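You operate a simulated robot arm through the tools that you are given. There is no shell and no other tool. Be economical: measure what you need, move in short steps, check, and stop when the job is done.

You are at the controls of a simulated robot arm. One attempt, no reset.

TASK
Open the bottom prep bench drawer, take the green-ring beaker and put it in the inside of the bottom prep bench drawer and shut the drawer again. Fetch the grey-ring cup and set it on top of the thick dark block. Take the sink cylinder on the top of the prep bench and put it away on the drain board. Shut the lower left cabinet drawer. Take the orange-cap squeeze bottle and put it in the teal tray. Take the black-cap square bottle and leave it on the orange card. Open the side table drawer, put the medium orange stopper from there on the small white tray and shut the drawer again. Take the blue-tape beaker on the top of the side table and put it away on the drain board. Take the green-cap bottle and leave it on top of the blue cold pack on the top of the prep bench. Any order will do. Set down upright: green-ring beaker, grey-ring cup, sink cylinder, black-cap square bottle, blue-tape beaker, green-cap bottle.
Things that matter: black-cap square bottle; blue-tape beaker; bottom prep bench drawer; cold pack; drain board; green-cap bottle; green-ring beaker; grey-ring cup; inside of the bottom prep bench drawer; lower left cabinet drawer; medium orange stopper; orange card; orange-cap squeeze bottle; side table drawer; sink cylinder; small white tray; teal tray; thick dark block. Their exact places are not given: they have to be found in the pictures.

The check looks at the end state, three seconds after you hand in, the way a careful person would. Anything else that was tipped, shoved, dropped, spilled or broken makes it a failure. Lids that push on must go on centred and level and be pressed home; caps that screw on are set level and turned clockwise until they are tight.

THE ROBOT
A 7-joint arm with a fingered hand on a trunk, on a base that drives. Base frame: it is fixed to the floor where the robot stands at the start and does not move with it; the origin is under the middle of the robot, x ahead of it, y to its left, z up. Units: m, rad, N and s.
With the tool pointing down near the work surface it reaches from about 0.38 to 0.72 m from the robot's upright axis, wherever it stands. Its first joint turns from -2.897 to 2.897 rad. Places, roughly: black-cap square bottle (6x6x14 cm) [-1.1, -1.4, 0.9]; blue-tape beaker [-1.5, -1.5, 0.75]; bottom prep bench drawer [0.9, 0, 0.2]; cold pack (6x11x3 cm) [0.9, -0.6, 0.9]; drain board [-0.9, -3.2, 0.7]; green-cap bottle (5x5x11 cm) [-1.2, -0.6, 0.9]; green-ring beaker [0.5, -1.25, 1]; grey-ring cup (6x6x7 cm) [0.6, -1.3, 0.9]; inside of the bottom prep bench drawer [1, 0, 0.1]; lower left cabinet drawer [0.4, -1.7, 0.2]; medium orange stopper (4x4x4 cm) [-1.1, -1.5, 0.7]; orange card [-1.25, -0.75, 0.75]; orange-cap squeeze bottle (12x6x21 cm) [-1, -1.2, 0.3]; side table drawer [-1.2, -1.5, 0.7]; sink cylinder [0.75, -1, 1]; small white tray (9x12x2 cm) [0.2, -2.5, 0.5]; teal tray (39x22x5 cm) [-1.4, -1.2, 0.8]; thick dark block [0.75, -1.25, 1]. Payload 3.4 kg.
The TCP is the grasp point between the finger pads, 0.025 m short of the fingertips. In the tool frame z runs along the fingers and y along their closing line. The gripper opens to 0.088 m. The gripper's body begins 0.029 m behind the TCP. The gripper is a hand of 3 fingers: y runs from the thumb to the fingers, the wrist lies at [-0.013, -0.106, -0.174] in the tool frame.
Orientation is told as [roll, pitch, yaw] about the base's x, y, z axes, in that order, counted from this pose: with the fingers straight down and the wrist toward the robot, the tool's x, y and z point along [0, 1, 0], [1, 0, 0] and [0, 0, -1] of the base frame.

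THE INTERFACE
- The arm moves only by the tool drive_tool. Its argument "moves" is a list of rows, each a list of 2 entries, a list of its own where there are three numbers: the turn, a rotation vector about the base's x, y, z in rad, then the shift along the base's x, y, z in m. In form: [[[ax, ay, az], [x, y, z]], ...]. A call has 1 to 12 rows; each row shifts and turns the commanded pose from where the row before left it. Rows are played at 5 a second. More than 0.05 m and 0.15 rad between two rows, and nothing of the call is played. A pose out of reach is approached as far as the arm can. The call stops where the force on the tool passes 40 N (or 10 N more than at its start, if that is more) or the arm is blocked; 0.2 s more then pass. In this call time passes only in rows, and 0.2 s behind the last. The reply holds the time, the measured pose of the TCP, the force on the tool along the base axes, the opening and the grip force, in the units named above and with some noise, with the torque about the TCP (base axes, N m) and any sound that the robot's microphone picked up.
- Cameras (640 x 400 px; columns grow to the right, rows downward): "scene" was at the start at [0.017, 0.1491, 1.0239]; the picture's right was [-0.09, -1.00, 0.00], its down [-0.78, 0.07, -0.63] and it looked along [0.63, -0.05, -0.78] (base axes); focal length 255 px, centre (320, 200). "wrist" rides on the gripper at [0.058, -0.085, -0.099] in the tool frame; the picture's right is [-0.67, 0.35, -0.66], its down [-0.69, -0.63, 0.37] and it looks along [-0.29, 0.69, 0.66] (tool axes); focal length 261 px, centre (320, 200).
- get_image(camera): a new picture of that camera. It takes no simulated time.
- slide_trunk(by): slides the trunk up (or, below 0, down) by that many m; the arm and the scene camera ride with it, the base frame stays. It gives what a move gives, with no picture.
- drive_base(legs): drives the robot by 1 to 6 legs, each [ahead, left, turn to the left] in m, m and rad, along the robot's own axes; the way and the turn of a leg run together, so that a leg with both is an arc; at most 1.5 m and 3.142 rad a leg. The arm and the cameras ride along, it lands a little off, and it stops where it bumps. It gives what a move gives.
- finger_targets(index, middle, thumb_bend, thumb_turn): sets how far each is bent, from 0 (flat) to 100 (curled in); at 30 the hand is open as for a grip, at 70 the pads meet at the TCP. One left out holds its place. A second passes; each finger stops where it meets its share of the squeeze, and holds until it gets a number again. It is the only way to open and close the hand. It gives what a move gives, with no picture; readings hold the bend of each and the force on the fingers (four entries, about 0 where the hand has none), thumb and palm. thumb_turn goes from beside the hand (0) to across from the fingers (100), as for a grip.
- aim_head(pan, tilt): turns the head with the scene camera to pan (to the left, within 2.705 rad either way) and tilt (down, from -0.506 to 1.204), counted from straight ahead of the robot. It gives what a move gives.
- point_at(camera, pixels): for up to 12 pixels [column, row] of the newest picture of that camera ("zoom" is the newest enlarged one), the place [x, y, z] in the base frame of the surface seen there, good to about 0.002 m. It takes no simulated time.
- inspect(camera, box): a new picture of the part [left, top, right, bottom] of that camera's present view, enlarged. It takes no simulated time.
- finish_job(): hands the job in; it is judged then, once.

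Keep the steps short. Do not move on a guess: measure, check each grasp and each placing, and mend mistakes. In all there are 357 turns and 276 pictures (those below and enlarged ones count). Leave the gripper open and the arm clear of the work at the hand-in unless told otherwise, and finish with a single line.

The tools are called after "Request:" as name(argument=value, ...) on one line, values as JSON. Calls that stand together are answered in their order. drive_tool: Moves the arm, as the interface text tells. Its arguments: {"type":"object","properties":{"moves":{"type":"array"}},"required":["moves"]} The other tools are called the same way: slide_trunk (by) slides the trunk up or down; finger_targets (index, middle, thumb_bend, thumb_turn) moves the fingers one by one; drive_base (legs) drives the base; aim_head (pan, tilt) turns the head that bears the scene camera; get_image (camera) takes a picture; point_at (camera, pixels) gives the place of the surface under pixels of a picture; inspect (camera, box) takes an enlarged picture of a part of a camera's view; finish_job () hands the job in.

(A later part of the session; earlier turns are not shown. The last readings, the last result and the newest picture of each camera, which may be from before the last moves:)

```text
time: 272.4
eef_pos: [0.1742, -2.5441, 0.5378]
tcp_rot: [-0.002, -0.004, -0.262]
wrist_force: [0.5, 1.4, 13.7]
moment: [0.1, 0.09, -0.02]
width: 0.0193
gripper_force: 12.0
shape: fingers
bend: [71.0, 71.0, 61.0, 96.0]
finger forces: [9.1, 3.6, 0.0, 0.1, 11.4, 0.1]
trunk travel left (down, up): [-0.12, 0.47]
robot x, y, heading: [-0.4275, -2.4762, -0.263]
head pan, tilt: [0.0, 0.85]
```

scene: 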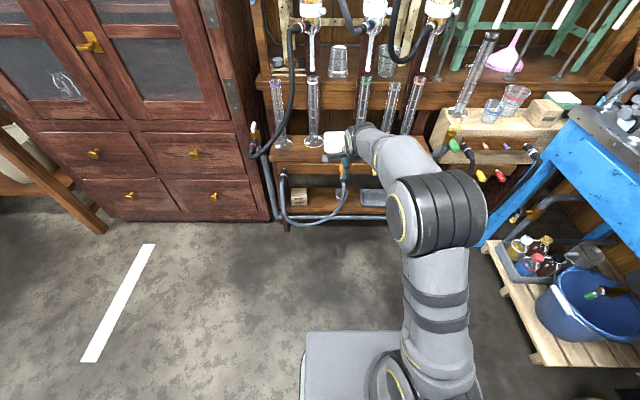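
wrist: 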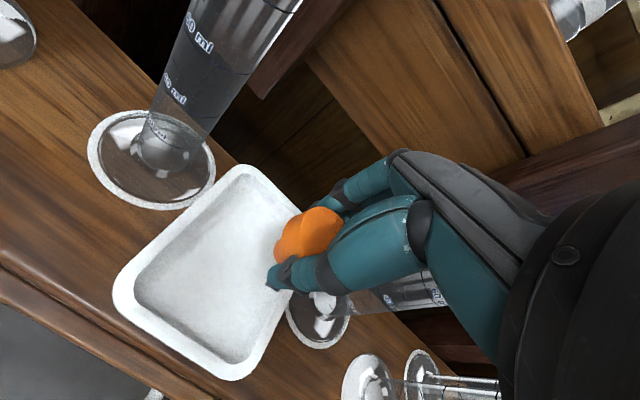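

Contact. Open gently and rise.

Request:
finger_targets(index=50, middle=50, thumb_bend=45)

Request:
finger_targets(index=38, middle=38, thumb_bend=36)

Request:
drive_tool(moves=[[[0, 0, 0], [0, 0, 0.02]], [[0, 0, 0], [0, 0, 0.03]], [[0, 0, 0], [0, 0, 0.02]], [[0, 0, 0], [0, 0, 0]]])

Request:
get_image(camera="wrist")

```text
time: 273.4
eef_pos: [0.1745, -2.5425, 0.5375]
tcp_rot: [-0.001, 0.001, -0.262]
wrist_force: [-0.7, -0.6, 0.1]
moment: [0.03, 0.04, -0.03]
width: 0.0465
gripper_force: 0.0
shape: fingers
bend: [50.0, 50.0, 45.0, 97.0]
finger forces: [0.0, 0.0, 0.0, 0.0, 0.0, 0.1]
trunk travel left (down, up): [-0.12, 0.47]
robot x, y, heading: [-0.4277, -2.4758, -0.263]
head pan, tilt: [0.0, 0.85]
```

```text
time: 274.4
eef_pos: [0.1746, -2.5438, 0.5363]
tcp_rot: [-0.001, 0.0, -0.264]
wrist_force: [-0.5, -0.1, -0.5]
moment: [0.02, 0.01, 0.0]
width: 0.0693
gripper_force: 0.1
shape: fingers
bend: [38.0, 38.0, 36.0, 97.0]
finger forces: [0.0, 0.0, 0.0, 0.0, 0.0, 0.1]
trunk travel left (down, up): [-0.12, 0.47]
robot x, y, heading: [-0.4257, -2.4765, -0.264]
head pan, tilt: [0.0, 0.85]
```

```text
time: 275.4
eef_pos: [0.1738, -2.5427, 0.6085]
tcp_rot: [0.0, 0.002, -0.264]
wrist_force: [-0.1, -0.9, -0.7]
moment: [-0.02, -0.01, 0.0]
width: 0.0696
gripper_force: 0.1
shape: fingers
bend: [38.0, 38.0, 36.0, 97.0]
finger forces: [0.0, 0.0, 0.1, 0.0, 0.1, 0.0]
trunk travel left (down, up): [-0.12, 0.47]
robot x, y, heading: [-0.4282, -2.4765, -0.261]
head pan, tilt: [0.0, 0.85]
```

```text
117 pictures are left
```

wrist: 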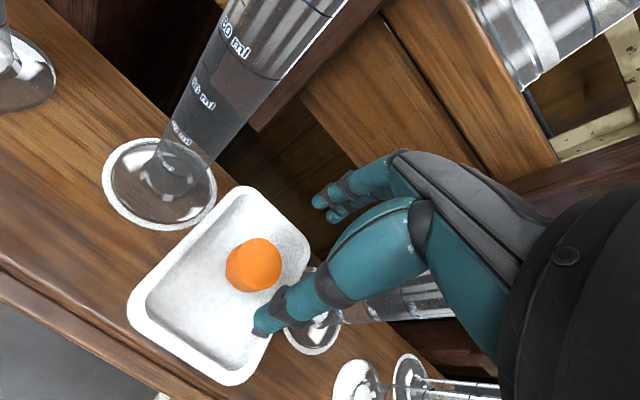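

Stopper rests in the tray. Back out under the hose, raise, and return to the side table to shut the drawer.

Request:
drive_base(legs=[[-0.36, 0.0, 0.0]])

Request:
slide_trunk(by=0.3)

Request:
drive_base(legs=[[0.0, 0.0, -1.57], [0.0, 0.0, -1.56], [-0.59, -0.87, 0.0]])

Request:
get_image(camera="scene")

```text
time: 277.7
eef_pos: [-0.1753, -2.4481, 0.6074]
tcp_rot: [-0.001, 0.001, -0.262]
wrist_force: [-0.3, -0.9, -0.8]
moment: [0.0, 0.01, 0.0]
width: 0.0695
gripper_force: 0.0
shape: fingers
bend: [38.0, 38.0, 36.0, 97.0]
finger forces: [0.0, 0.1, 0.1, 0.0, 0.1, 0.0]
trunk travel left (down, up): [-0.12, 0.47]
robot x, y, heading: [-0.7786, -2.3823, -0.267]
head pan, tilt: [0.0, 0.85]
```

```text
time: 280.7
eef_pos: [-0.175, -2.4474, 0.9086]
tcp_rot: [-0.002, 0.0, -0.262]
wrist_force: [0.8, -0.2, -0.4]
moment: [0.0, -0.02, -0.01]
width: 0.0696
gripper_force: 0.0
shape: fingers
bend: [38.0, 38.0, 36.0, 97.0]
finger forces: [0.1, 0.1, 0.1, 0.0, 0.0, 0.0]
trunk travel left (down, up): [-0.42, 0.17]
robot x, y, heading: [-0.7751, -2.3819, -0.261]
head pan, tilt: [0.0, 0.85]
```

```text
time: 293.9
eef_pos: [-0.5745, -1.6108, 0.9091]
tcp_rot: [-0.001, 0.0, 2.889]
wrist_force: [0.5, 0.5, -0.4]
moment: [0.03, 0.0, 0.0]
width: 0.0695
gripper_force: 0.0
shape: fingers
bend: [38.0, 38.0, 36.0, 97.0]
finger forces: [0.0, 0.0, 0.1, 0.0, 0.0, 0.0]
trunk travel left (down, up): [-0.42, 0.17]
robot x, y, heading: [0.0293, -1.6733, 2.891]
head pan, tilt: [0.0, 0.85]
```

```text
116 pictures are left
```

scene: 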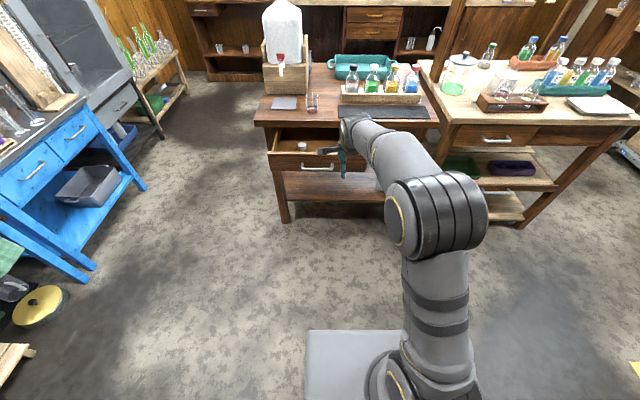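

Request:
finger_targets(index=72, middle=72, thumb_bend=66)

Request:
drive_tool(moves=[[[0.0347, 0.1357, 0], [0, 0, 0]], [[0.0347, 0.1357, 0], [0, 0, 0]], [[0.0347, 0.1357, 0], [0, 0, 0]], [[0.0347, 0.1357, 0], [0, 0, 0]], [[0.0347, 0.1357, 0], [0, 0, 0]], [[0.0347, 0.1357, 0], [0, 0, 0]], [[0.0347, 0.1357, 0], [0, 0, 0]], [[0.0347, 0.1357, 0], [0, 0, 0]], [[0.0347, 0.1357, 0], [0, 0, 0]], [[0.0347, 0.1357, 0], [0, 0, 0]], [[0, 0, 0], [0, 0, 0]]])

Request:
slide_trunk(by=-0.21)

Request:
inspect(camera="scene", box=[230, 70, 450, 230])

```text
time: 294.9
eef_pos: [-0.5741, -1.6112, 0.9091]
tcp_rot: [-0.001, 0.0, 2.887]
wrist_force: [-0.3, -0.6, -0.3]
moment: [0.03, 0.0, -0.02]
width: 0.0003
gripper_force: 0.1
shape: fingers
bend: [72.0, 72.0, 66.0, 97.0]
finger forces: [0.0, 0.0, 0.1, 0.0, 0.0, 0.1]
trunk travel left (down, up): [-0.42, 0.17]
robot x, y, heading: [0.0287, -1.6749, 2.89]
head pan, tilt: [0.0, 0.85]
```

```text
time: 297.3
eef_pos: [-0.5738, -1.6118, 0.9076]
tcp_rot: [0.016, -1.406, 2.872]
wrist_force: [-0.6, 0.4, 0.2]
moment: [-0.02, 0.02, -0.02]
width: 0.0
gripper_force: 0.1
shape: fingers
bend: [72.0, 72.0, 66.0, 97.0]
finger forces: [0.0, 0.1, 0.0, 0.0, 0.0, 0.1]
trunk travel left (down, up): [-0.42, 0.17]
robot x, y, heading: [0.0256, -1.6724, 2.888]
head pan, tilt: [0.0, 0.85]
```

```text
time: 299.5
eef_pos: [-0.5745, -1.6115, 0.6993]
tcp_rot: [0.016, -1.403, 2.871]
wrist_force: [-0.1, -0.6, 0.2]
moment: [0.03, -0.04, 0.02]
width: 0.0001
gripper_force: 0.0
shape: fingers
bend: [72.0, 72.0, 66.0, 97.0]
finger forces: [0.1, 0.0, 0.0, 0.0, 0.0, 0.0]
trunk travel left (down, up): [-0.21, 0.38]
robot x, y, heading: [0.0262, -1.6745, 2.886]
head pan, tilt: [0.0, 0.85]
```

```text
2.50 times, centred on (340, 150) of scene
```

zoom: 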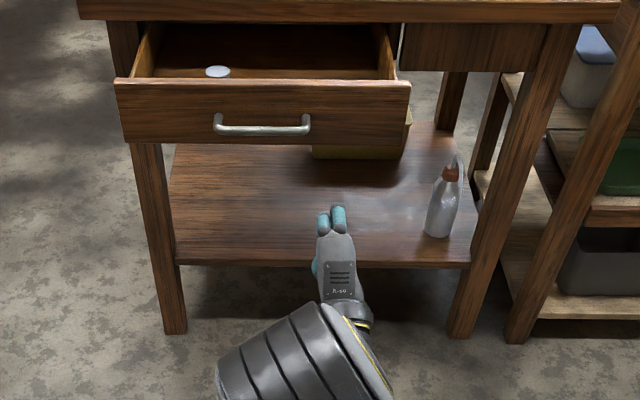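

Request:
drive_base(legs=[[0.36, 0.0, 0.0]])

Request:
inspect(camera="scene", box=[230, 100, 450, 260])

```text
time: 301.8
eef_pos: [-0.9219, -1.5219, 0.6987]
tcp_rot: [0.035, -1.401, 2.855]
wrist_force: [8.2, 30.4, -1.9]
moment: [-0.52, 0.12, 0.1]
width: 0.0
gripper_force: 15.8
shape: fingers
bend: [72.0, 72.0, 66.0, 98.0]
finger forces: [31.4, 0.0, 0.0, 0.0, 0.1, 0.1]
trunk travel left (down, up): [-0.21, 0.38]
robot x, y, heading: [-0.321, -1.5874, 2.9]
head pan, tilt: [0.0, 0.85]
```

```text
2.50 times, centred on (340, 180) of scene
```

zoom: 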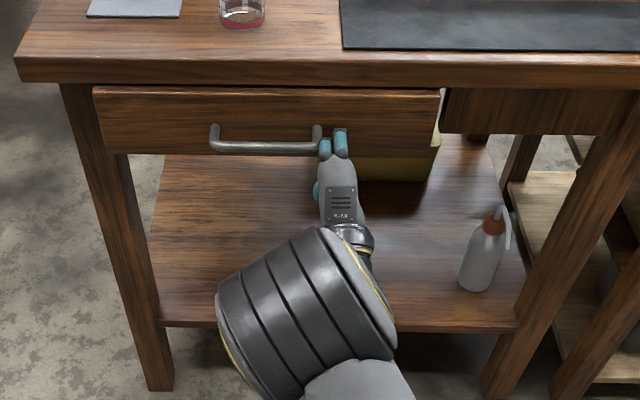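

The index presses sideways on the bar's post. Shift right, then finish the push.

Request:
drive_base(legs=[[-0.01, -0.03, -0.01], [0.05, 0.0, 0.0]])

Request:
inspect(camera="scene", box=[230, 100, 450, 260])

```text
time: 303.2
eef_pos: [-0.9504, -1.4777, 0.6988]
tcp_rot: [0.017, -1.401, 2.861]
wrist_force: [0.3, 0.9, -0.1]
moment: [0.0, 0.01, 0.0]
width: 0.0
gripper_force: 0.1
shape: fingers
bend: [72.0, 72.0, 66.0, 97.0]
finger forces: [0.0, 0.0, 0.0, 0.0, 0.1, 0.1]
trunk travel left (down, up): [-0.21, 0.38]
robot x, y, heading: [-0.3501, -1.5469, 2.885]
head pan, tilt: [0.0, 0.85]
```

```text
2.50 times, centred on (340, 180) of scene
```

zoom: 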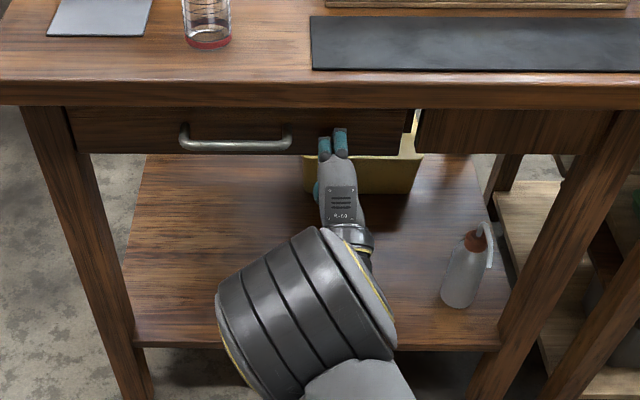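

Request:
drive_tool(moves=[[[0, 0, 0], [-0.0097, 0.0025, 0]], [[0, 0, 0], [-0.0097, 0.0025, 0]], [[0, 0, 0], [-0.0097, 0.0025, 0]], [[0, 0, 0], [-0.0097, 0.0025, 0]], [[0, 0, 0], [0, 0, 0]]])

Request:
drive_base(legs=[[-0.3, 0.0, 0.0]])

Request:
get_image(camera="scene")

Request:
point_at(camera="scene", pixels=[[312, 142], [300, 148], [335, 146], [380, 150], [410, 185], [405, 170], [412, 195]])

```text
time: 303.7
eef_pos: [-0.9612, -1.4757, 0.6984]
tcp_rot: [0.019, -1.402, 2.86]
wrist_force: [27.1, -6.7, 1.3]
moment: [-0.09, -0.47, 0.15]
width: 0.0
gripper_force: 13.9
shape: fingers
bend: [72.0, 72.0, 69.0, 98.0]
finger forces: [0.2, 0.1, 0.0, 0.1, 27.2, 0.0]
trunk travel left (down, up): [-0.21, 0.38]
robot x, y, heading: [-0.3541, -1.5447, 2.889]
head pan, tilt: [0.0, 0.85]
stopped in row 2: the force on the tool passed its limit (the readings are from after the stop); the commanded pose is now the measured one
```

```text
time: 305.8
eef_pos: [-0.6663, -1.5534, 0.6965]
tcp_rot: [0.017, -1.4, 2.859]
wrist_force: [-0.1, -0.1, 0.7]
moment: [-0.02, 0.0, -0.02]
width: 0.0
gripper_force: 0.0
shape: fingers
bend: [72.0, 72.0, 66.0, 98.0]
finger forces: [0.0, 0.0, 0.0, 0.0, 0.0, 0.0]
trunk travel left (down, up): [-0.21, 0.38]
robot x, y, heading: [-0.0531, -1.6251, 2.876]
head pan, tilt: [0.0, 0.85]
```

```text
112 pictures are left
```

scene: 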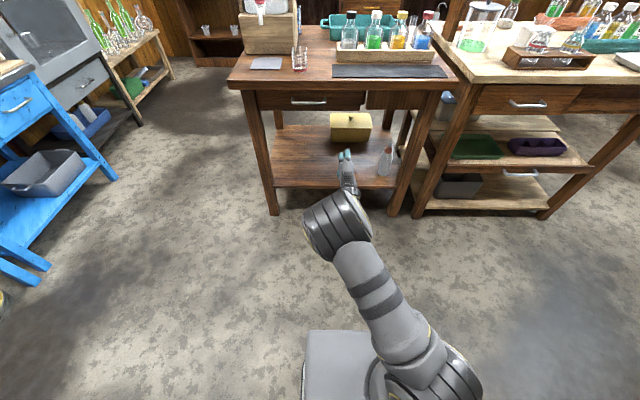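

```text
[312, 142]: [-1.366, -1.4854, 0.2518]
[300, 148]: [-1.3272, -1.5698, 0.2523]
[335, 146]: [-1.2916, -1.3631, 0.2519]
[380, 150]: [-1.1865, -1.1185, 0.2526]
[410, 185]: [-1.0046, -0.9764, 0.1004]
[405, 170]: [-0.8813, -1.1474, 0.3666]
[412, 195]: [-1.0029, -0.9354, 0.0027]
```

Request:
inspect(camera="scene", box=[330, 80, 450, 220])

Request:
point_at(camera="zoom", pixels=[[290, 250], [285, 270], [300, 210], [296, 200], [310, 190], [270, 250], [305, 255], [330, 300], [250, 290]])

Request:
point_at(camera="scene", pixels=[[308, 103], [300, 104], [280, 97]])

```text
2.86 times, centred on (390, 150) of scene
```

zoom: 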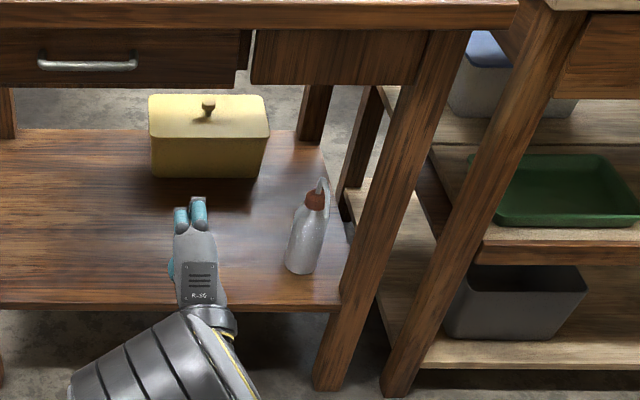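

```text
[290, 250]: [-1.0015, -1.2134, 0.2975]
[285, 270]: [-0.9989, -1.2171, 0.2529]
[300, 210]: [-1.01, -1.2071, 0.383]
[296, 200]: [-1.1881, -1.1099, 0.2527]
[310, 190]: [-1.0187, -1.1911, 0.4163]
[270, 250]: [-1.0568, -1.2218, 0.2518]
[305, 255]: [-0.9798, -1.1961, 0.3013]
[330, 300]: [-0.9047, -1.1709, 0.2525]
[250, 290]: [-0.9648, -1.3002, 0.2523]
```

```text
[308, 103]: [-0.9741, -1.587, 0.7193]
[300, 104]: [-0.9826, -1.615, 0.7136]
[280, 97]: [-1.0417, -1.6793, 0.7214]
```

Request:
inspect(camera="scene", box=[250, 80, 450, 120])

Request:
point_at(camera="zoom", pixels=[[60, 230], [100, 240], [250, 235], [330, 245], [400, 240], [450, 250], [550, 250]])

```text
3.20 times, centred on (350, 100) of scene
```

zoom: 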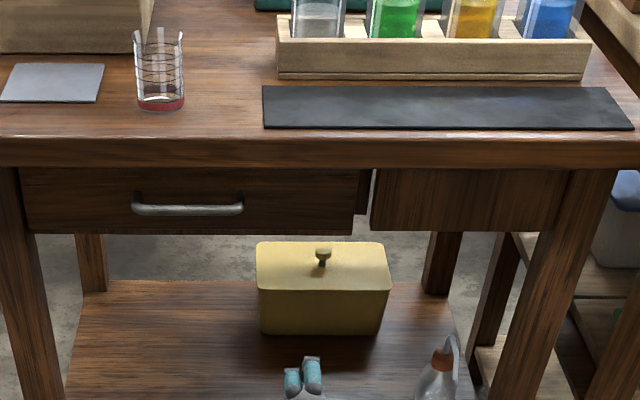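

```text
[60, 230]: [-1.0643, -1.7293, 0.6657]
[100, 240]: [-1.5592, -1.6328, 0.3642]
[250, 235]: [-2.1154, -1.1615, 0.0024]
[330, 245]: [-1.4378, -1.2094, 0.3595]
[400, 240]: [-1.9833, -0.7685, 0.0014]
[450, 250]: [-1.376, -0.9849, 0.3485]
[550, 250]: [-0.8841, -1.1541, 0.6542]
```

Drawer is shut flush. Next the squeeze bottle at (-1.005,-1.21) on the lower shelf. I roll the horizontal hand 90° so it can close sideways around the body.

Request:
drive_tool(moves=[[[0.1357, -0.0347, 0], [0, 0, 0]], [[0.1357, -0.0347, 0], [0, 0, 0]], [[0.1357, -0.0347, 0], [0, 0, 0]], [[0.1357, -0.0347, 0], [0, 0, 0]], [[0.1357, -0.0347, 0], [0, 0, 0]], [[0.1357, -0.0347, 0], [0, 0, 0]], [[0.1357, -0.0347, 0], [0, 0, 0]], [[0.1357, -0.0347, 0], [0, 0, 0]], [[0.1357, -0.0347, 0], [0, 0, 0]], [[0.1357, -0.0347, 0], [0, 0, 0]], [[0.1357, -0.0347, 0], [0, 0, 0]], [[0, 0, 0], [0, 0, 0]]])

Request:
get_image(camera="scene")

```text
time: 308.4
eef_pos: [-0.6656, -1.5524, 0.6962]
tcp_rot: [-1.582, -0.03, -1.993]
wrist_force: [-0.1, 0.1, 0.5]
moment: [-0.03, 0.0, -0.01]
width: 0.0001
gripper_force: 0.1
shape: fingers
bend: [72.0, 72.0, 66.0, 98.0]
finger forces: [0.0, 0.0, 0.1, 0.1, 0.1, 0.1]
trunk travel left (down, up): [-0.21, 0.38]
robot x, y, heading: [-0.0552, -1.6232, 2.883]
head pan, tilt: [0.0, 0.85]
```

```text
109 pictures are left
```

scene: 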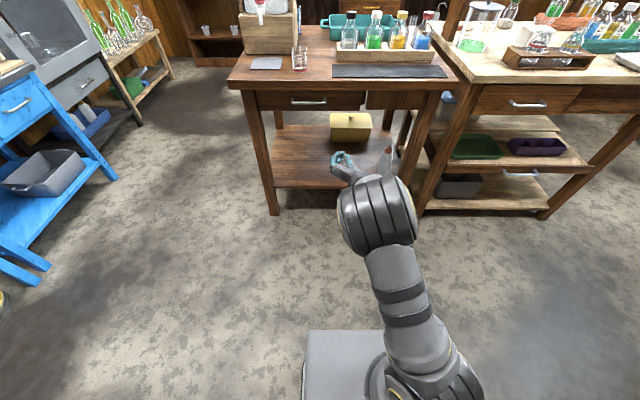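

The table leg would hit a right-side wrist; so roll the hand the other way (wrist left).

Request:
drive_tool(moves=[[[-0.1277, 0.0574, 0], [0, 0, 0]], [[-0.1277, 0.0574, 0], [0, 0, 0]], [[-0.1277, 0.0574, 0], [0, 0, 0]], [[-0.1277, 0.0574, 0], [0, 0, 0]], [[-0.1277, 0.0574, 0], [0, 0, 0]], [[-0.1277, 0.0574, 0], [0, 0, 0]], [[-0.1277, 0.0574, 0], [0, 0, 0]], [[-0.1277, 0.0574, 0], [0, 0, 0]], [[-0.1277, 0.0574, 0], [0, 0, 0]], [[-0.1277, 0.0574, 0], [0, 0, 0]], [[-0.1277, 0.0574, 0], [0, 0, 0]], [[-0.1277, 0.0574, 0], [0, 0, 0]]])

Request:
drive_tool(moves=[[[-0.1277, 0.0574, 0], [0, 0, 0]], [[-0.1277, 0.0574, 0], [0, 0, 0]], [[-0.1277, 0.0574, 0], [0, 0, 0]], [[-0.1277, 0.0574, 0], [0, 0, 0]], [[-0.1277, 0.0574, 0], [0, 0, 0]], [[-0.1277, 0.0574, 0], [0, 0, 0]], [[-0.1277, 0.0574, 0], [0, 0, 0]], [[-0.1277, 0.0574, 0], [0, 0, 0]], [[-0.1277, 0.0574, 0], [0, 0, 0]], [[-0.1277, 0.0574, 0], [0, 0, 0]], [[0, 0, 0], [0, 0, 0]]])

Request:
get_image(camera="scene")

```text
time: 311.0
eef_pos: [-0.6662, -1.5535, 0.6972]
tcp_rot: [1.571, -1.424, 1.138]
wrist_force: [0.5, -0.3, -0.5]
moment: [-0.02, -0.02, 0.01]
width: 0.0
gripper_force: 0.0
shape: fingers
bend: [72.0, 72.0, 66.0, 98.0]
finger forces: [0.1, 0.0, 0.0, 0.0, 0.0, 0.0]
trunk travel left (down, up): [-0.21, 0.38]
robot x, y, heading: [-0.0537, -1.6215, 2.882]
head pan, tilt: [0.0, 0.85]
```

```text
time: 313.4
eef_pos: [-0.666, -1.5528, 0.6972]
tcp_rot: [1.561, -0.024, 1.147]
wrist_force: [-0.2, 0.2, 0.4]
moment: [0.01, 0.01, 0.01]
width: 0.0
gripper_force: 0.1
shape: fingers
bend: [72.0, 72.0, 66.0, 98.0]
finger forces: [0.1, 0.0, 0.1, 0.0, 0.0, 0.0]
trunk travel left (down, up): [-0.21, 0.38]
robot x, y, heading: [-0.054, -1.6284, 2.88]
head pan, tilt: [0.0, 0.85]
```

```text
108 pictures are left
```

scene: 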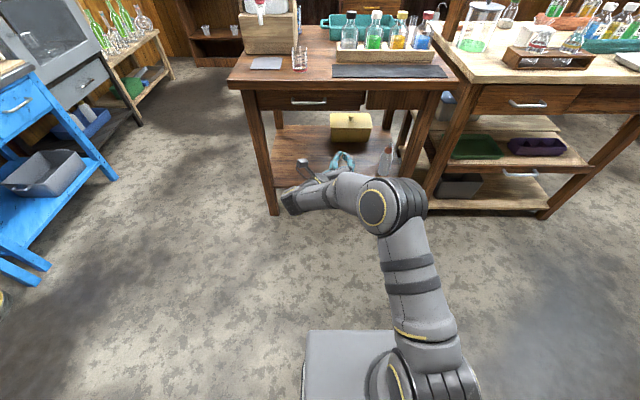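

Request:
finger_targets(index=30, middle=30, thumb_bend=30)

Request:
slide_trunk(by=-0.2)

Request:
drive_tool(moves=[[[0, 0, 0], [0, 0, -0.04]], [[0, 0, 0], [0, 0, -0.04]], [[0, 0, 0], [0, 0, -0.04]], [[0, 0, 0], [0, 0, -0.03]], [[0, 0, 0], [0, 0, 0]]])

Request:
drive_base(legs=[[0.0, -0.237, 0.0], [0.22, 0.0, 0.0]])

Request:
aim_head(pan=-0.1, tilt=0.75)

Request:
get_image(camera="scene")

Request:
get_image(camera="wrist")

```text
time: 314.4
eef_pos: [-0.6662, -1.5521, 0.6979]
tcp_rot: [1.562, -0.026, 1.148]
wrist_force: [-0.1, -0.8, 0.4]
moment: [0.03, 0.03, 0.04]
width: 0.0844
gripper_force: 0.1
shape: fingers
bend: [30.0, 30.0, 30.0, 98.0]
finger forces: [0.0, 0.0, 0.0, 0.1, 0.0, 0.0]
trunk travel left (down, up): [-0.21, 0.38]
robot x, y, heading: [-0.0573, -1.6241, 2.877]
head pan, tilt: [0.0, 0.85]
```

```text
time: 316.6
eef_pos: [-0.6678, -1.552, 0.4964]
tcp_rot: [1.562, -0.027, 1.145]
wrist_force: [-0.1, -1.2, 0.5]
moment: [-0.01, -0.01, 0.0]
width: 0.0841
gripper_force: 0.1
shape: fingers
bend: [30.0, 30.0, 30.0, 98.0]
finger forces: [0.0, 0.0, 0.1, 0.1, 0.1, 0.0]
trunk travel left (down, up): [-0.01, 0.58]
robot x, y, heading: [-0.0558, -1.6273, 2.878]
head pan, tilt: [0.0, 0.85]
```

```text
time: 317.8
eef_pos: [-0.6668, -1.5527, 0.3458]
tcp_rot: [1.562, -0.027, 1.147]
wrist_force: [0.0, -0.4, -0.5]
moment: [0.0, -0.03, 0.0]
width: 0.0848
gripper_force: 0.0
shape: fingers
bend: [30.0, 30.0, 30.0, 98.0]
finger forces: [0.1, 0.0, 0.0, 0.0, 0.0, 0.1]
trunk travel left (down, up): [-0.01, 0.58]
robot x, y, heading: [-0.053, -1.6204, 2.879]
head pan, tilt: [0.0, 0.85]
```

```text
time: 320.8
eef_pos: [-0.8203, -1.2675, 0.3474]
tcp_rot: [1.562, -0.026, 1.149]
wrist_force: [-0.6, 0.1, 0.1]
moment: [0.03, -0.02, 0.03]
width: 0.0841
gripper_force: 0.0
shape: fingers
bend: [30.0, 30.0, 30.0, 98.0]
finger forces: [0.1, 0.0, 0.0, 0.1, 0.0, 0.0]
trunk travel left (down, up): [-0.01, 0.58]
robot x, y, heading: [-0.2048, -1.339, 2.885]
head pan, tilt: [0.0, 0.85]
```

```text
time: 321.5
eef_pos: [-0.8199, -1.2672, 0.3467]
tcp_rot: [1.563, -0.026, 1.148]
wrist_force: [0.0, -0.3, -0.8]
moment: [-0.02, 0.03, 0.01]
width: 0.0843
gripper_force: 0.1
shape: fingers
bend: [30.0, 30.0, 30.0, 98.0]
finger forces: [0.1, 0.0, 0.0, 0.1, 0.1, 0.1]
trunk travel left (down, up): [-0.01, 0.58]
robot x, y, heading: [-0.2055, -1.3375, 2.885]
head pan, tilt: [-0.099, 0.75]
```

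```text
107 pictures are left
```

scene: 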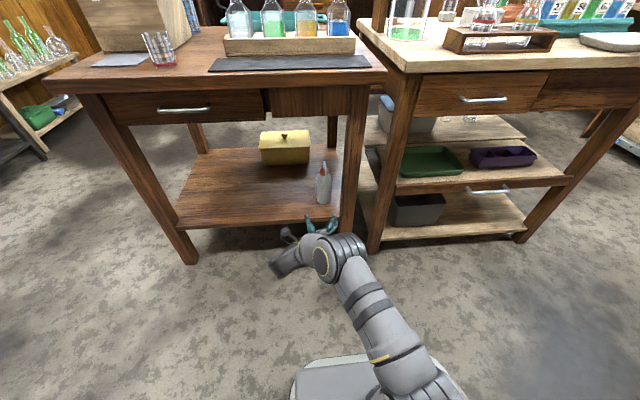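

```text
106 pictures are left
```

wrist: 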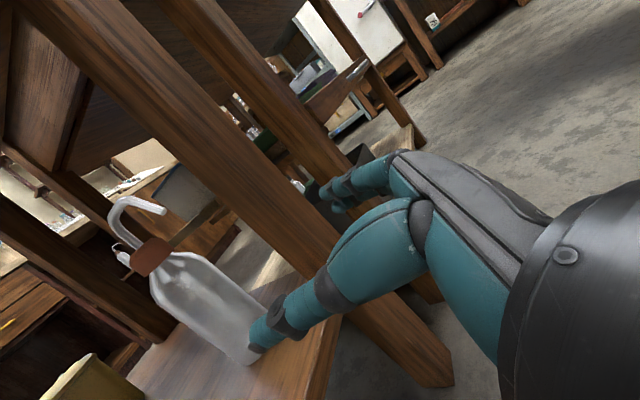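

Request:
point_at(camera="wrist", pixels=[[230, 170], [300, 230], [420, 340], [320, 270], [200, 290], [235, 350], [170, 290], [210, 340], [240, 300], [150, 250], [330, 190]])

Request:
inspect(camera="scene", box=[250, 130, 410, 290])

```text
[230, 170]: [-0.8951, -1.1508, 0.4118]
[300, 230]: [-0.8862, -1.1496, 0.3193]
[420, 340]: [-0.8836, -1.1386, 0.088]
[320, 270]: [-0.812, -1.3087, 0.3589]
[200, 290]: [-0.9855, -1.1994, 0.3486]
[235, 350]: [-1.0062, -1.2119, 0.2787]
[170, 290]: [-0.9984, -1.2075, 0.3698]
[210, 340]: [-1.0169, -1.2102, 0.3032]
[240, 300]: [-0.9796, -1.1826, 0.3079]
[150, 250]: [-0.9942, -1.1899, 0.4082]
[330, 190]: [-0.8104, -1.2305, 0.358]
```

```text
2.50 times, centred on (330, 210) of scene
```

zoom: 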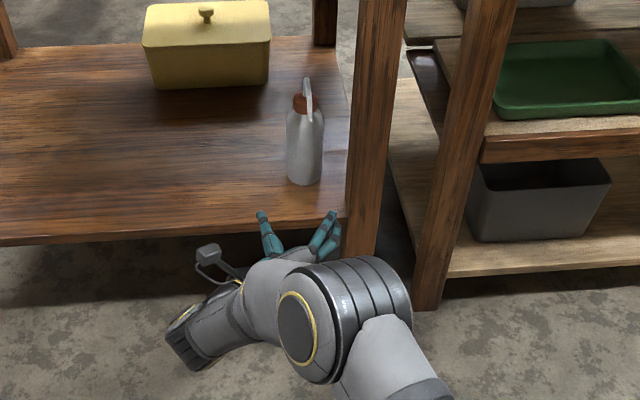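

Request:
drive_base(legs=[[0.14, -0.025, 0.0]])

Request:
get_image(camera="wrist")

Request:
inspect(camera="scene", box=[250, 130, 410, 290])

```text
time: 322.8
eef_pos: [-0.9501, -1.2055, 0.3463]
tcp_rot: [1.561, -0.026, 1.151]
wrist_force: [0.2, 0.7, -0.7]
moment: [-0.02, -0.02, 0.02]
width: 0.0844
gripper_force: 0.1
shape: fingers
bend: [30.0, 30.0, 30.0, 98.0]
finger forces: [0.0, 0.0, 0.1, 0.1, 0.1, 0.0]
trunk travel left (down, up): [-0.01, 0.58]
robot x, y, heading: [-0.3395, -1.2734, 2.882]
head pan, tilt: [-0.099, 0.75]
```

```text
104 pictures are left
```

wrist: 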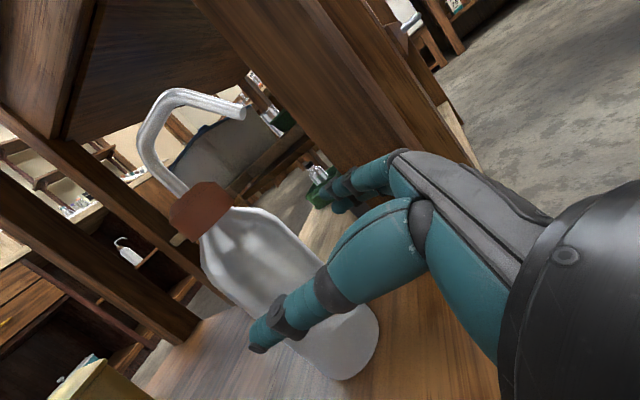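

```text
2.50 times, centred on (330, 210) of scene
```

zoom: 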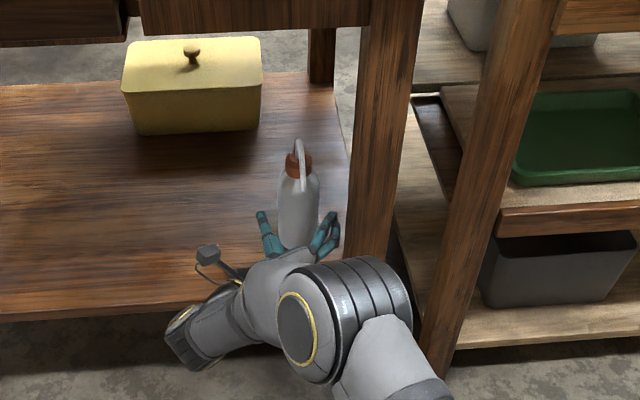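

Request:
drive_tool(moves=[[[0, 0, 0], [-0.0237, 0.0105, 0]], [[0, 0, 0], [-0.022, 0.0098, 0]], [[0, 0, 0], [0, 0, 0]]])

Request:
finger_targets(index=65, middle=65, thumb_bend=62)

Request:
get_image(camera="wrist")

Request:
inspect(camera="scene", box=[250, 130, 410, 290])

```text
time: 323.6
eef_pos: [-0.9956, -1.1861, 0.3456]
tcp_rot: [1.561, -0.026, 1.151]
wrist_force: [-0.4, 0.8, 0.9]
moment: [0.03, 0.0, 0.01]
width: 0.0845
gripper_force: 0.1
shape: fingers
bend: [30.0, 30.0, 30.0, 98.0]
finger forces: [0.1, 0.0, 0.0, 0.0, 0.0, 0.0]
trunk travel left (down, up): [-0.01, 0.58]
robot x, y, heading: [-0.3358, -1.2727, 2.881]
head pan, tilt: [-0.099, 0.75]
```

```text
time: 324.6
eef_pos: [-0.9957, -1.1861, 0.3457]
tcp_rot: [1.559, -0.025, 1.15]
wrist_force: [0.9, -0.3, -0.1]
moment: [-0.01, -0.03, 0.0]
width: 0.0522
gripper_force: 11.9
shape: fingers
bend: [42.0, 49.0, 51.0, 97.0]
finger forces: [6.8, 5.0, 0.0, 0.0, 12.3, 0.0]
trunk travel left (down, up): [-0.01, 0.58]
robot x, y, heading: [-0.3351, -1.2744, 2.885]
head pan, tilt: [-0.099, 0.75]
```

```text
102 pictures are left
```

wrist: 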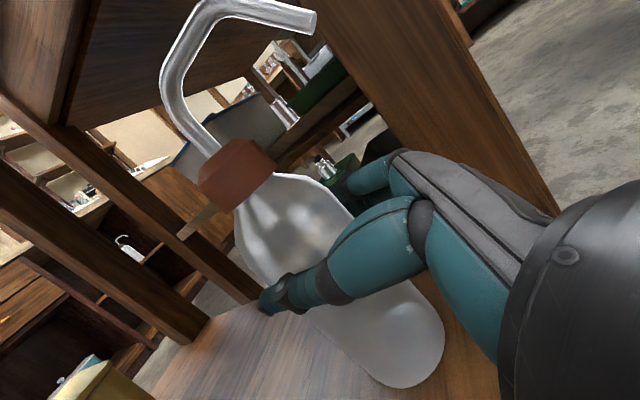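

```text
2.50 times, centred on (330, 210) of scene
```

zoom: 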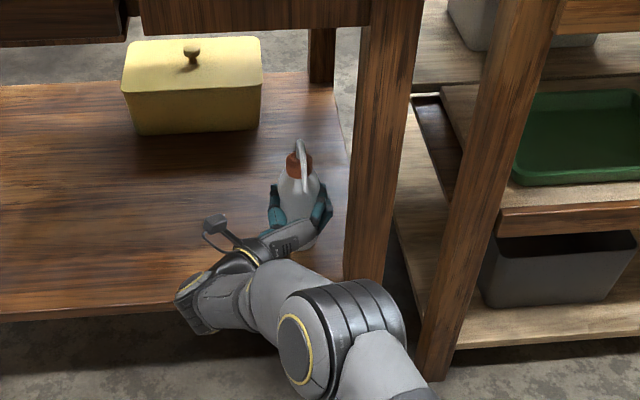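

Request:
drive_tool(moves=[[[0, 0, 0], [0, 0, 0.015]], [[0, 0, 0], [0, 0, 0.015]], [[0, 0, 0], [0, 0, 0]]])

Request:
inspect(camera="scene", box=[250, 130, 410, 290])

```text
time: 325.4
eef_pos: [-0.9956, -1.1857, 0.3749]
tcp_rot: [1.559, -0.026, 1.15]
wrist_force: [0.0, -0.3, -2.9]
moment: [-0.03, -0.04, -0.02]
width: 0.0523
gripper_force: 12.1
shape: fingers
bend: [42.0, 49.0, 51.0, 97.0]
finger forces: [7.0, 4.9, 0.0, 0.0, 12.3, 0.0]
trunk travel left (down, up): [-0.01, 0.58]
robot x, y, heading: [-0.3366, -1.2748, 2.884]
head pan, tilt: [-0.099, 0.75]
```

```text
2.50 times, centred on (330, 210) of scene
```

zoom: 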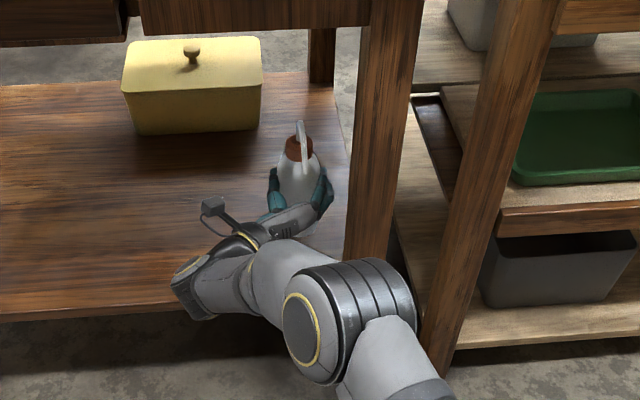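

Held (≈0.3 kg). Back out, raise the trunk, and go around the south end toward the west side of the side table.

Request:
drive_base(legs=[[-0.22, 0.04, 0.0], [-0.08, 0.0, 0.0]])

Request:
slide_trunk(by=0.4)

Request:
slide_trunk(by=0.17)

Request:
drive_base(legs=[[0.0, 1.12, 0.0], [1.15, 0.0, 0.0]])

Request:
aim_head(pan=-1.0, tilt=0.6)

Request:
get_image(camera="scene")

```text
time: 327.8
eef_pos: [-0.7149, -1.299, 0.3769]
tcp_rot: [1.56, -0.025, 1.147]
wrist_force: [-0.6, -0.6, -2.5]
moment: [-0.04, -0.02, -0.09]
width: 0.052
gripper_force: 12.4
shape: fingers
bend: [42.0, 49.0, 51.0, 97.0]
finger forces: [7.1, 4.9, 0.0, 0.0, 12.3, 0.0]
trunk travel left (down, up): [-0.01, 0.58]
robot x, y, heading: [-0.0574, -1.3921, 2.879]
head pan, tilt: [-0.099, 0.75]
```

```text
time: 331.6
eef_pos: [-0.7151, -1.3, 0.7756]
tcp_rot: [1.56, -0.026, 1.145]
wrist_force: [1.0, 0.4, -3.2]
moment: [0.01, -0.02, 0.0]
width: 0.0521
gripper_force: 12.1
shape: fingers
bend: [42.0, 49.0, 51.0, 97.0]
finger forces: [6.9, 4.9, 0.1, 0.0, 12.3, 0.1]
trunk travel left (down, up): [-0.41, 0.18]
robot x, y, heading: [-0.0574, -1.3923, 2.88]
head pan, tilt: [-0.099, 0.75]
```

```text
time: 333.5
eef_pos: [-0.7158, -1.2997, 0.9467]
tcp_rot: [1.56, -0.027, 1.147]
wrist_force: [-0.1, -0.2, -2.5]
moment: [-0.01, -0.04, 0.01]
width: 0.0524
gripper_force: 12.0
shape: fingers
bend: [42.0, 49.0, 51.0, 97.0]
finger forces: [6.9, 4.9, 0.0, 0.0, 12.3, 0.0]
trunk travel left (down, up): [-0.58, 0.01]
robot x, y, heading: [-0.0547, -1.389, 2.874]
head pan, tilt: [-0.099, 0.75]
```

```text
time: 344.6
eef_pos: [-2.1006, -2.0683, 0.9462]
tcp_rot: [1.56, -0.026, 1.136]
wrist_force: [-0.7, -0.2, -2.5]
moment: [-0.04, -0.06, 0.0]
width: 0.0522
gripper_force: 12.3
shape: fingers
bend: [42.0, 49.0, 51.0, 97.0]
finger forces: [7.0, 5.0, 0.0, 0.0, 12.4, 0.0]
trunk travel left (down, up): [-0.58, 0.01]
robot x, y, heading: [-1.4411, -2.1673, 2.871]
head pan, tilt: [-0.099, 0.75]
```

```text
time: 345.8
eef_pos: [-2.1002, -2.0688, 0.9472]
tcp_rot: [1.56, -0.027, 1.137]
wrist_force: [-0.7, -0.7, -2.9]
moment: [-0.03, -0.04, -0.03]
width: 0.0521
gripper_force: 12.4
shape: fingers
bend: [42.0, 49.0, 51.0, 97.0]
finger forces: [7.0, 4.9, 0.0, 0.0, 12.4, 0.0]
trunk travel left (down, up): [-0.58, 0.01]
robot x, y, heading: [-1.4405, -2.1706, 2.876]
head pan, tilt: [-1.0, 0.6]
```

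```text
99 pictures are left
```

scene: 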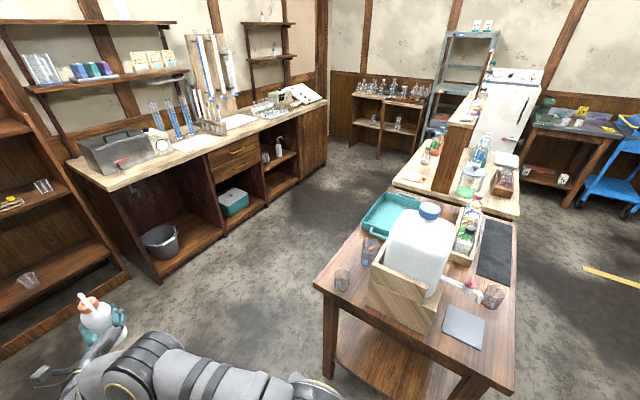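

Request:
inspect(camera="scene", box=[310, 170, 510, 330])

Request:
point_at(camera="zoom", pixels=[[100, 350], [105, 375], [190, 260], [195, 290], [40, 370], [270, 110], [170, 150], [260, 80], [350, 110], [230, 205]])

Request:
point_at(camera="scene", pixels=[[160, 280], [300, 210], [235, 240], [330, 290], [392, 190], [150, 275]])

```text
2.50 times, centred on (410, 250) of scene
```

zoom: 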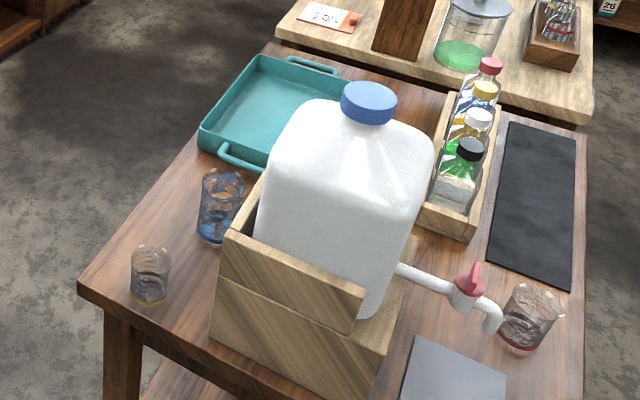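

```text
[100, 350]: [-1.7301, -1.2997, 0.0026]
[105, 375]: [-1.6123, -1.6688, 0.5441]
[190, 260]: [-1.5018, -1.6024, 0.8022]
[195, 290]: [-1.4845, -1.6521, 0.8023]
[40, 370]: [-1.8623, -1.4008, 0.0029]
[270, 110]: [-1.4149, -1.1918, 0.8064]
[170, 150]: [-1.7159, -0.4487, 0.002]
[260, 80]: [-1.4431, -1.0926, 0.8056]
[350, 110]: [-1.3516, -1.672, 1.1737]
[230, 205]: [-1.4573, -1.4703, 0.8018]
```

```text
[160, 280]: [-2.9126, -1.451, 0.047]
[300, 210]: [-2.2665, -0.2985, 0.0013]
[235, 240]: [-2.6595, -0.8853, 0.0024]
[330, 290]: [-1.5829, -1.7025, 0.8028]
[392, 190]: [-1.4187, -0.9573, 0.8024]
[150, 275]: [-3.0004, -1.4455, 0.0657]
```

West aisle is wide. Blue-tape beaker at (-1.48,-1.50); tray around (-1.41,-1.17). Raise the bottle and swing round to face the tray from the west.

Request:
drive_tool(moves=[[[0, 0, 0], [0, 0, 0.04]], [[0, 0, 0], [0, 0, 0.04]], [[0, 0, 0], [0, 0, 0.04]], [[0, 0, 0], [0, 0, 0.03]], [[0, 0, 0], [0, 0, 0]]])

Request:
drive_base(legs=[[0.48, 0.0, 0.0], [0.0, 0.0, -1.55], [0.75, 0.4, 0.0], [0.0, 0.0, -1.57]])

Request:
aim_head(pan=0.0, tilt=0.85)

Request:
get_image(camera="scene")

```text
time: 347.0
eef_pos: [-2.0978, -2.0679, 1.0974]
tcp_rot: [1.561, -0.026, 1.139]
wrist_force: [-0.5, 0.7, -2.5]
moment: [-0.01, -0.06, -0.01]
width: 0.0522
gripper_force: 12.1
shape: fingers
bend: [42.0, 49.0, 51.0, 97.0]
finger forces: [6.8, 4.9, 0.0, 0.1, 12.2, 0.0]
trunk travel left (down, up): [-0.58, 0.01]
robot x, y, heading: [-1.4403, -2.163, 2.869]
head pan, tilt: [-1.0, 0.6]
```

```text
time: 361.5
eef_pos: [-1.4381, -1.3267, 1.0966]
tcp_rot: [1.561, -0.027, -1.999]
wrist_force: [0.2, -0.3, -2.7]
moment: [-0.01, 0.01, 0.02]
width: 0.0519
gripper_force: 11.9
shape: fingers
bend: [42.0, 49.0, 51.0, 97.0]
finger forces: [6.6, 5.0, 0.0, 0.0, 11.6, 0.1]
trunk travel left (down, up): [-0.58, 0.01]
robot x, y, heading: [-2.0978, -1.2328, -0.266]
head pan, tilt: [-1.0, 0.6]
```

```text
time: 362.8
eef_pos: [-1.4392, -1.3281, 1.096]
tcp_rot: [1.56, -0.026, -1.998]
wrist_force: [-0.1, 0.2, -2.5]
moment: [0.01, 0.07, 0.01]
width: 0.0519
gripper_force: 11.6
shape: fingers
bend: [42.0, 49.0, 51.0, 97.0]
finger forces: [6.6, 4.9, 0.0, 0.0, 11.6, 0.1]
trunk travel left (down, up): [-0.58, 0.01]
robot x, y, heading: [-2.0963, -1.2313, -0.267]
head pan, tilt: [0.0, 0.85]
```

```text
97 pictures are left
```

scene: 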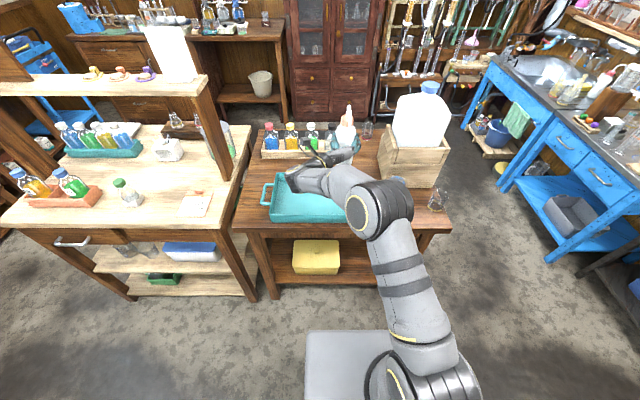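

Request:
inspect(camera="scene", box=[230, 100, 430, 240])

Request:
point_at(camera="zoom", pixels=[[130, 250], [150, 345], [190, 215], [250, 280], [200, 330], [300, 330], [330, 190], [370, 130], [160, 300], [345, 350]])

```text
2.86 times, centred on (330, 170) of scene
```

zoom: 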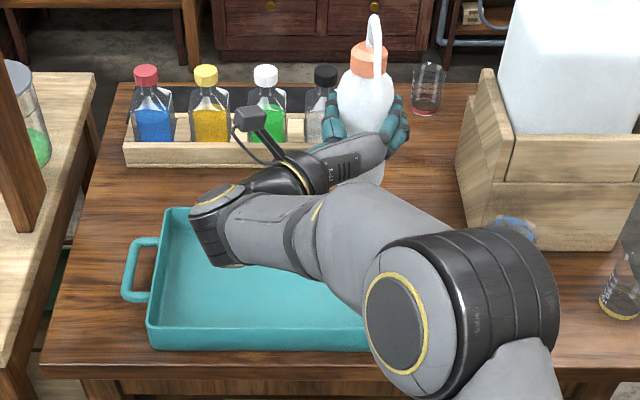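

```text
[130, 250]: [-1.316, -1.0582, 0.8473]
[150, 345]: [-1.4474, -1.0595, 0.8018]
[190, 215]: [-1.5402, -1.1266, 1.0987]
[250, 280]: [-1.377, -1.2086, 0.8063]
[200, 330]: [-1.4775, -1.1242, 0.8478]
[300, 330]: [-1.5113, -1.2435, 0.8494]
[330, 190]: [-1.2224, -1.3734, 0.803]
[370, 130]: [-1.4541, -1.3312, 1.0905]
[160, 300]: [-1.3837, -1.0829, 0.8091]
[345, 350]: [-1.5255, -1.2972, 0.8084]
```

Request:
drive_base(legs=[[-0.012, 0.147, 0.0]])

Request:
slide_trunk(by=-0.16)

Request:
get_image(camera="wrist")

Request:
inspect(camera="scene", box=[230, 60, 430, 220])

```text
time: 364.2
eef_pos: [-1.4118, -1.1799, 1.0989]
tcp_rot: [1.56, -0.026, -1.996]
wrist_force: [0.0, 0.2, -3.2]
moment: [-0.04, 0.03, 0.0]
width: 0.052
gripper_force: 11.1
shape: fingers
bend: [42.0, 49.0, 51.0, 97.0]
finger forces: [6.6, 5.0, 0.0, 0.0, 11.6, 0.0]
trunk travel left (down, up): [-0.58, 0.01]
robot x, y, heading: [-2.0725, -1.0858, -0.263]
head pan, tilt: [0.0, 0.85]
```

```text
time: 366.0
eef_pos: [-1.413, -1.1821, 0.9368]
tcp_rot: [1.559, -0.025, -1.997]
wrist_force: [-0.4, -0.3, -2.6]
moment: [-0.01, 0.01, 0.03]
width: 0.0522
gripper_force: 10.8
shape: fingers
bend: [42.0, 49.0, 51.0, 97.0]
finger forces: [6.5, 4.9, 0.0, 0.1, 11.6, 0.0]
trunk travel left (down, up): [-0.42, 0.17]
robot x, y, heading: [-2.0733, -1.0877, -0.267]
head pan, tilt: [0.0, 0.85]
```

```text
95 pictures are left
```

wrist: 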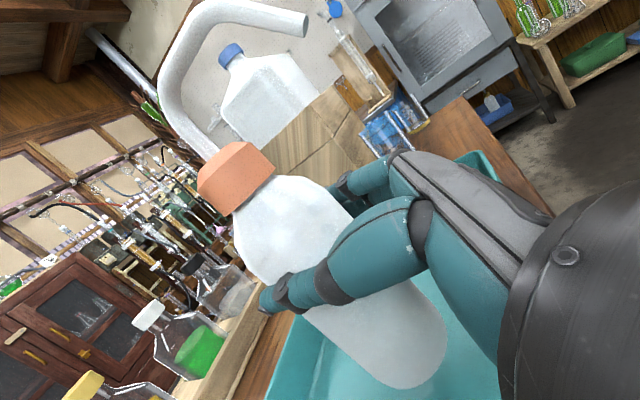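

```text
2.50 times, centred on (330, 140) of scene
```

zoom: 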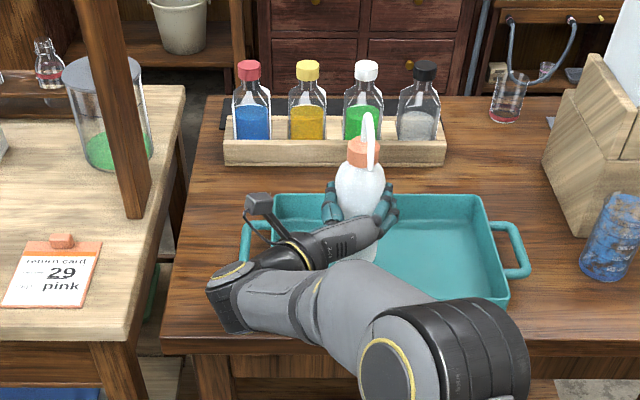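

Request:
drive_tool(moves=[[[0, 0, 0], [0, 0, -0.02]], [[0, 0, 0], [0, 0, -0.01]], [[0, 0, 0], [0, 0, -0.003]], [[0, 0, 0], [0, 0, 0]]])

Request:
get_image(camera="wrist")

```text
time: 367.0
eef_pos: [-1.4119, -1.1817, 0.9043]
tcp_rot: [1.558, -0.026, -1.994]
wrist_force: [0.5, -0.2, -2.2]
moment: [0.0, 0.02, 0.01]
width: 0.0519
gripper_force: 11.8
shape: fingers
bend: [42.0, 49.0, 51.0, 97.0]
finger forces: [6.7, 4.9, 0.0, 0.0, 11.7, 0.0]
trunk travel left (down, up): [-0.42, 0.17]
robot x, y, heading: [-2.0724, -1.0901, -0.265]
head pan, tilt: [0.0, 0.85]
```

```text
93 pictures are left
```

wrist: 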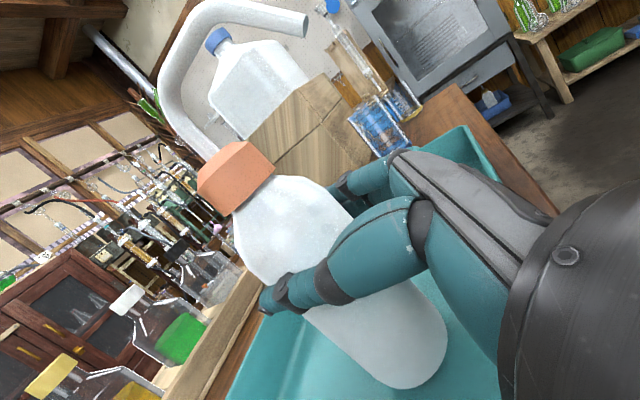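

Request:
drive_tool(moves=[[[0, 0, 0], [0, 0, -0.003]], [[0, 0, 0], [0, 0, -0.002]], [[0, 0, 0], [0, 0, -0.002]], [[0, 0, 0], [0, 0, 0]]])

```text
time: 368.0
eef_pos: [-1.4123, -1.182, 0.8985]
tcp_rot: [1.565, -0.026, -1.998]
wrist_force: [-0.7, 0.6, 4.5]
moment: [-0.13, 0.0, 0.0]
width: 0.0517
gripper_force: 11.4
shape: fingers
bend: [41.0, 49.0, 52.0, 96.0]
finger forces: [6.4, 4.7, 0.0, 0.1, 11.3, 0.0]
trunk travel left (down, up): [-0.42, 0.17]
robot x, y, heading: [-2.0724, -1.0889, -0.264]
head pan, tilt: [0.0, 0.85]
```

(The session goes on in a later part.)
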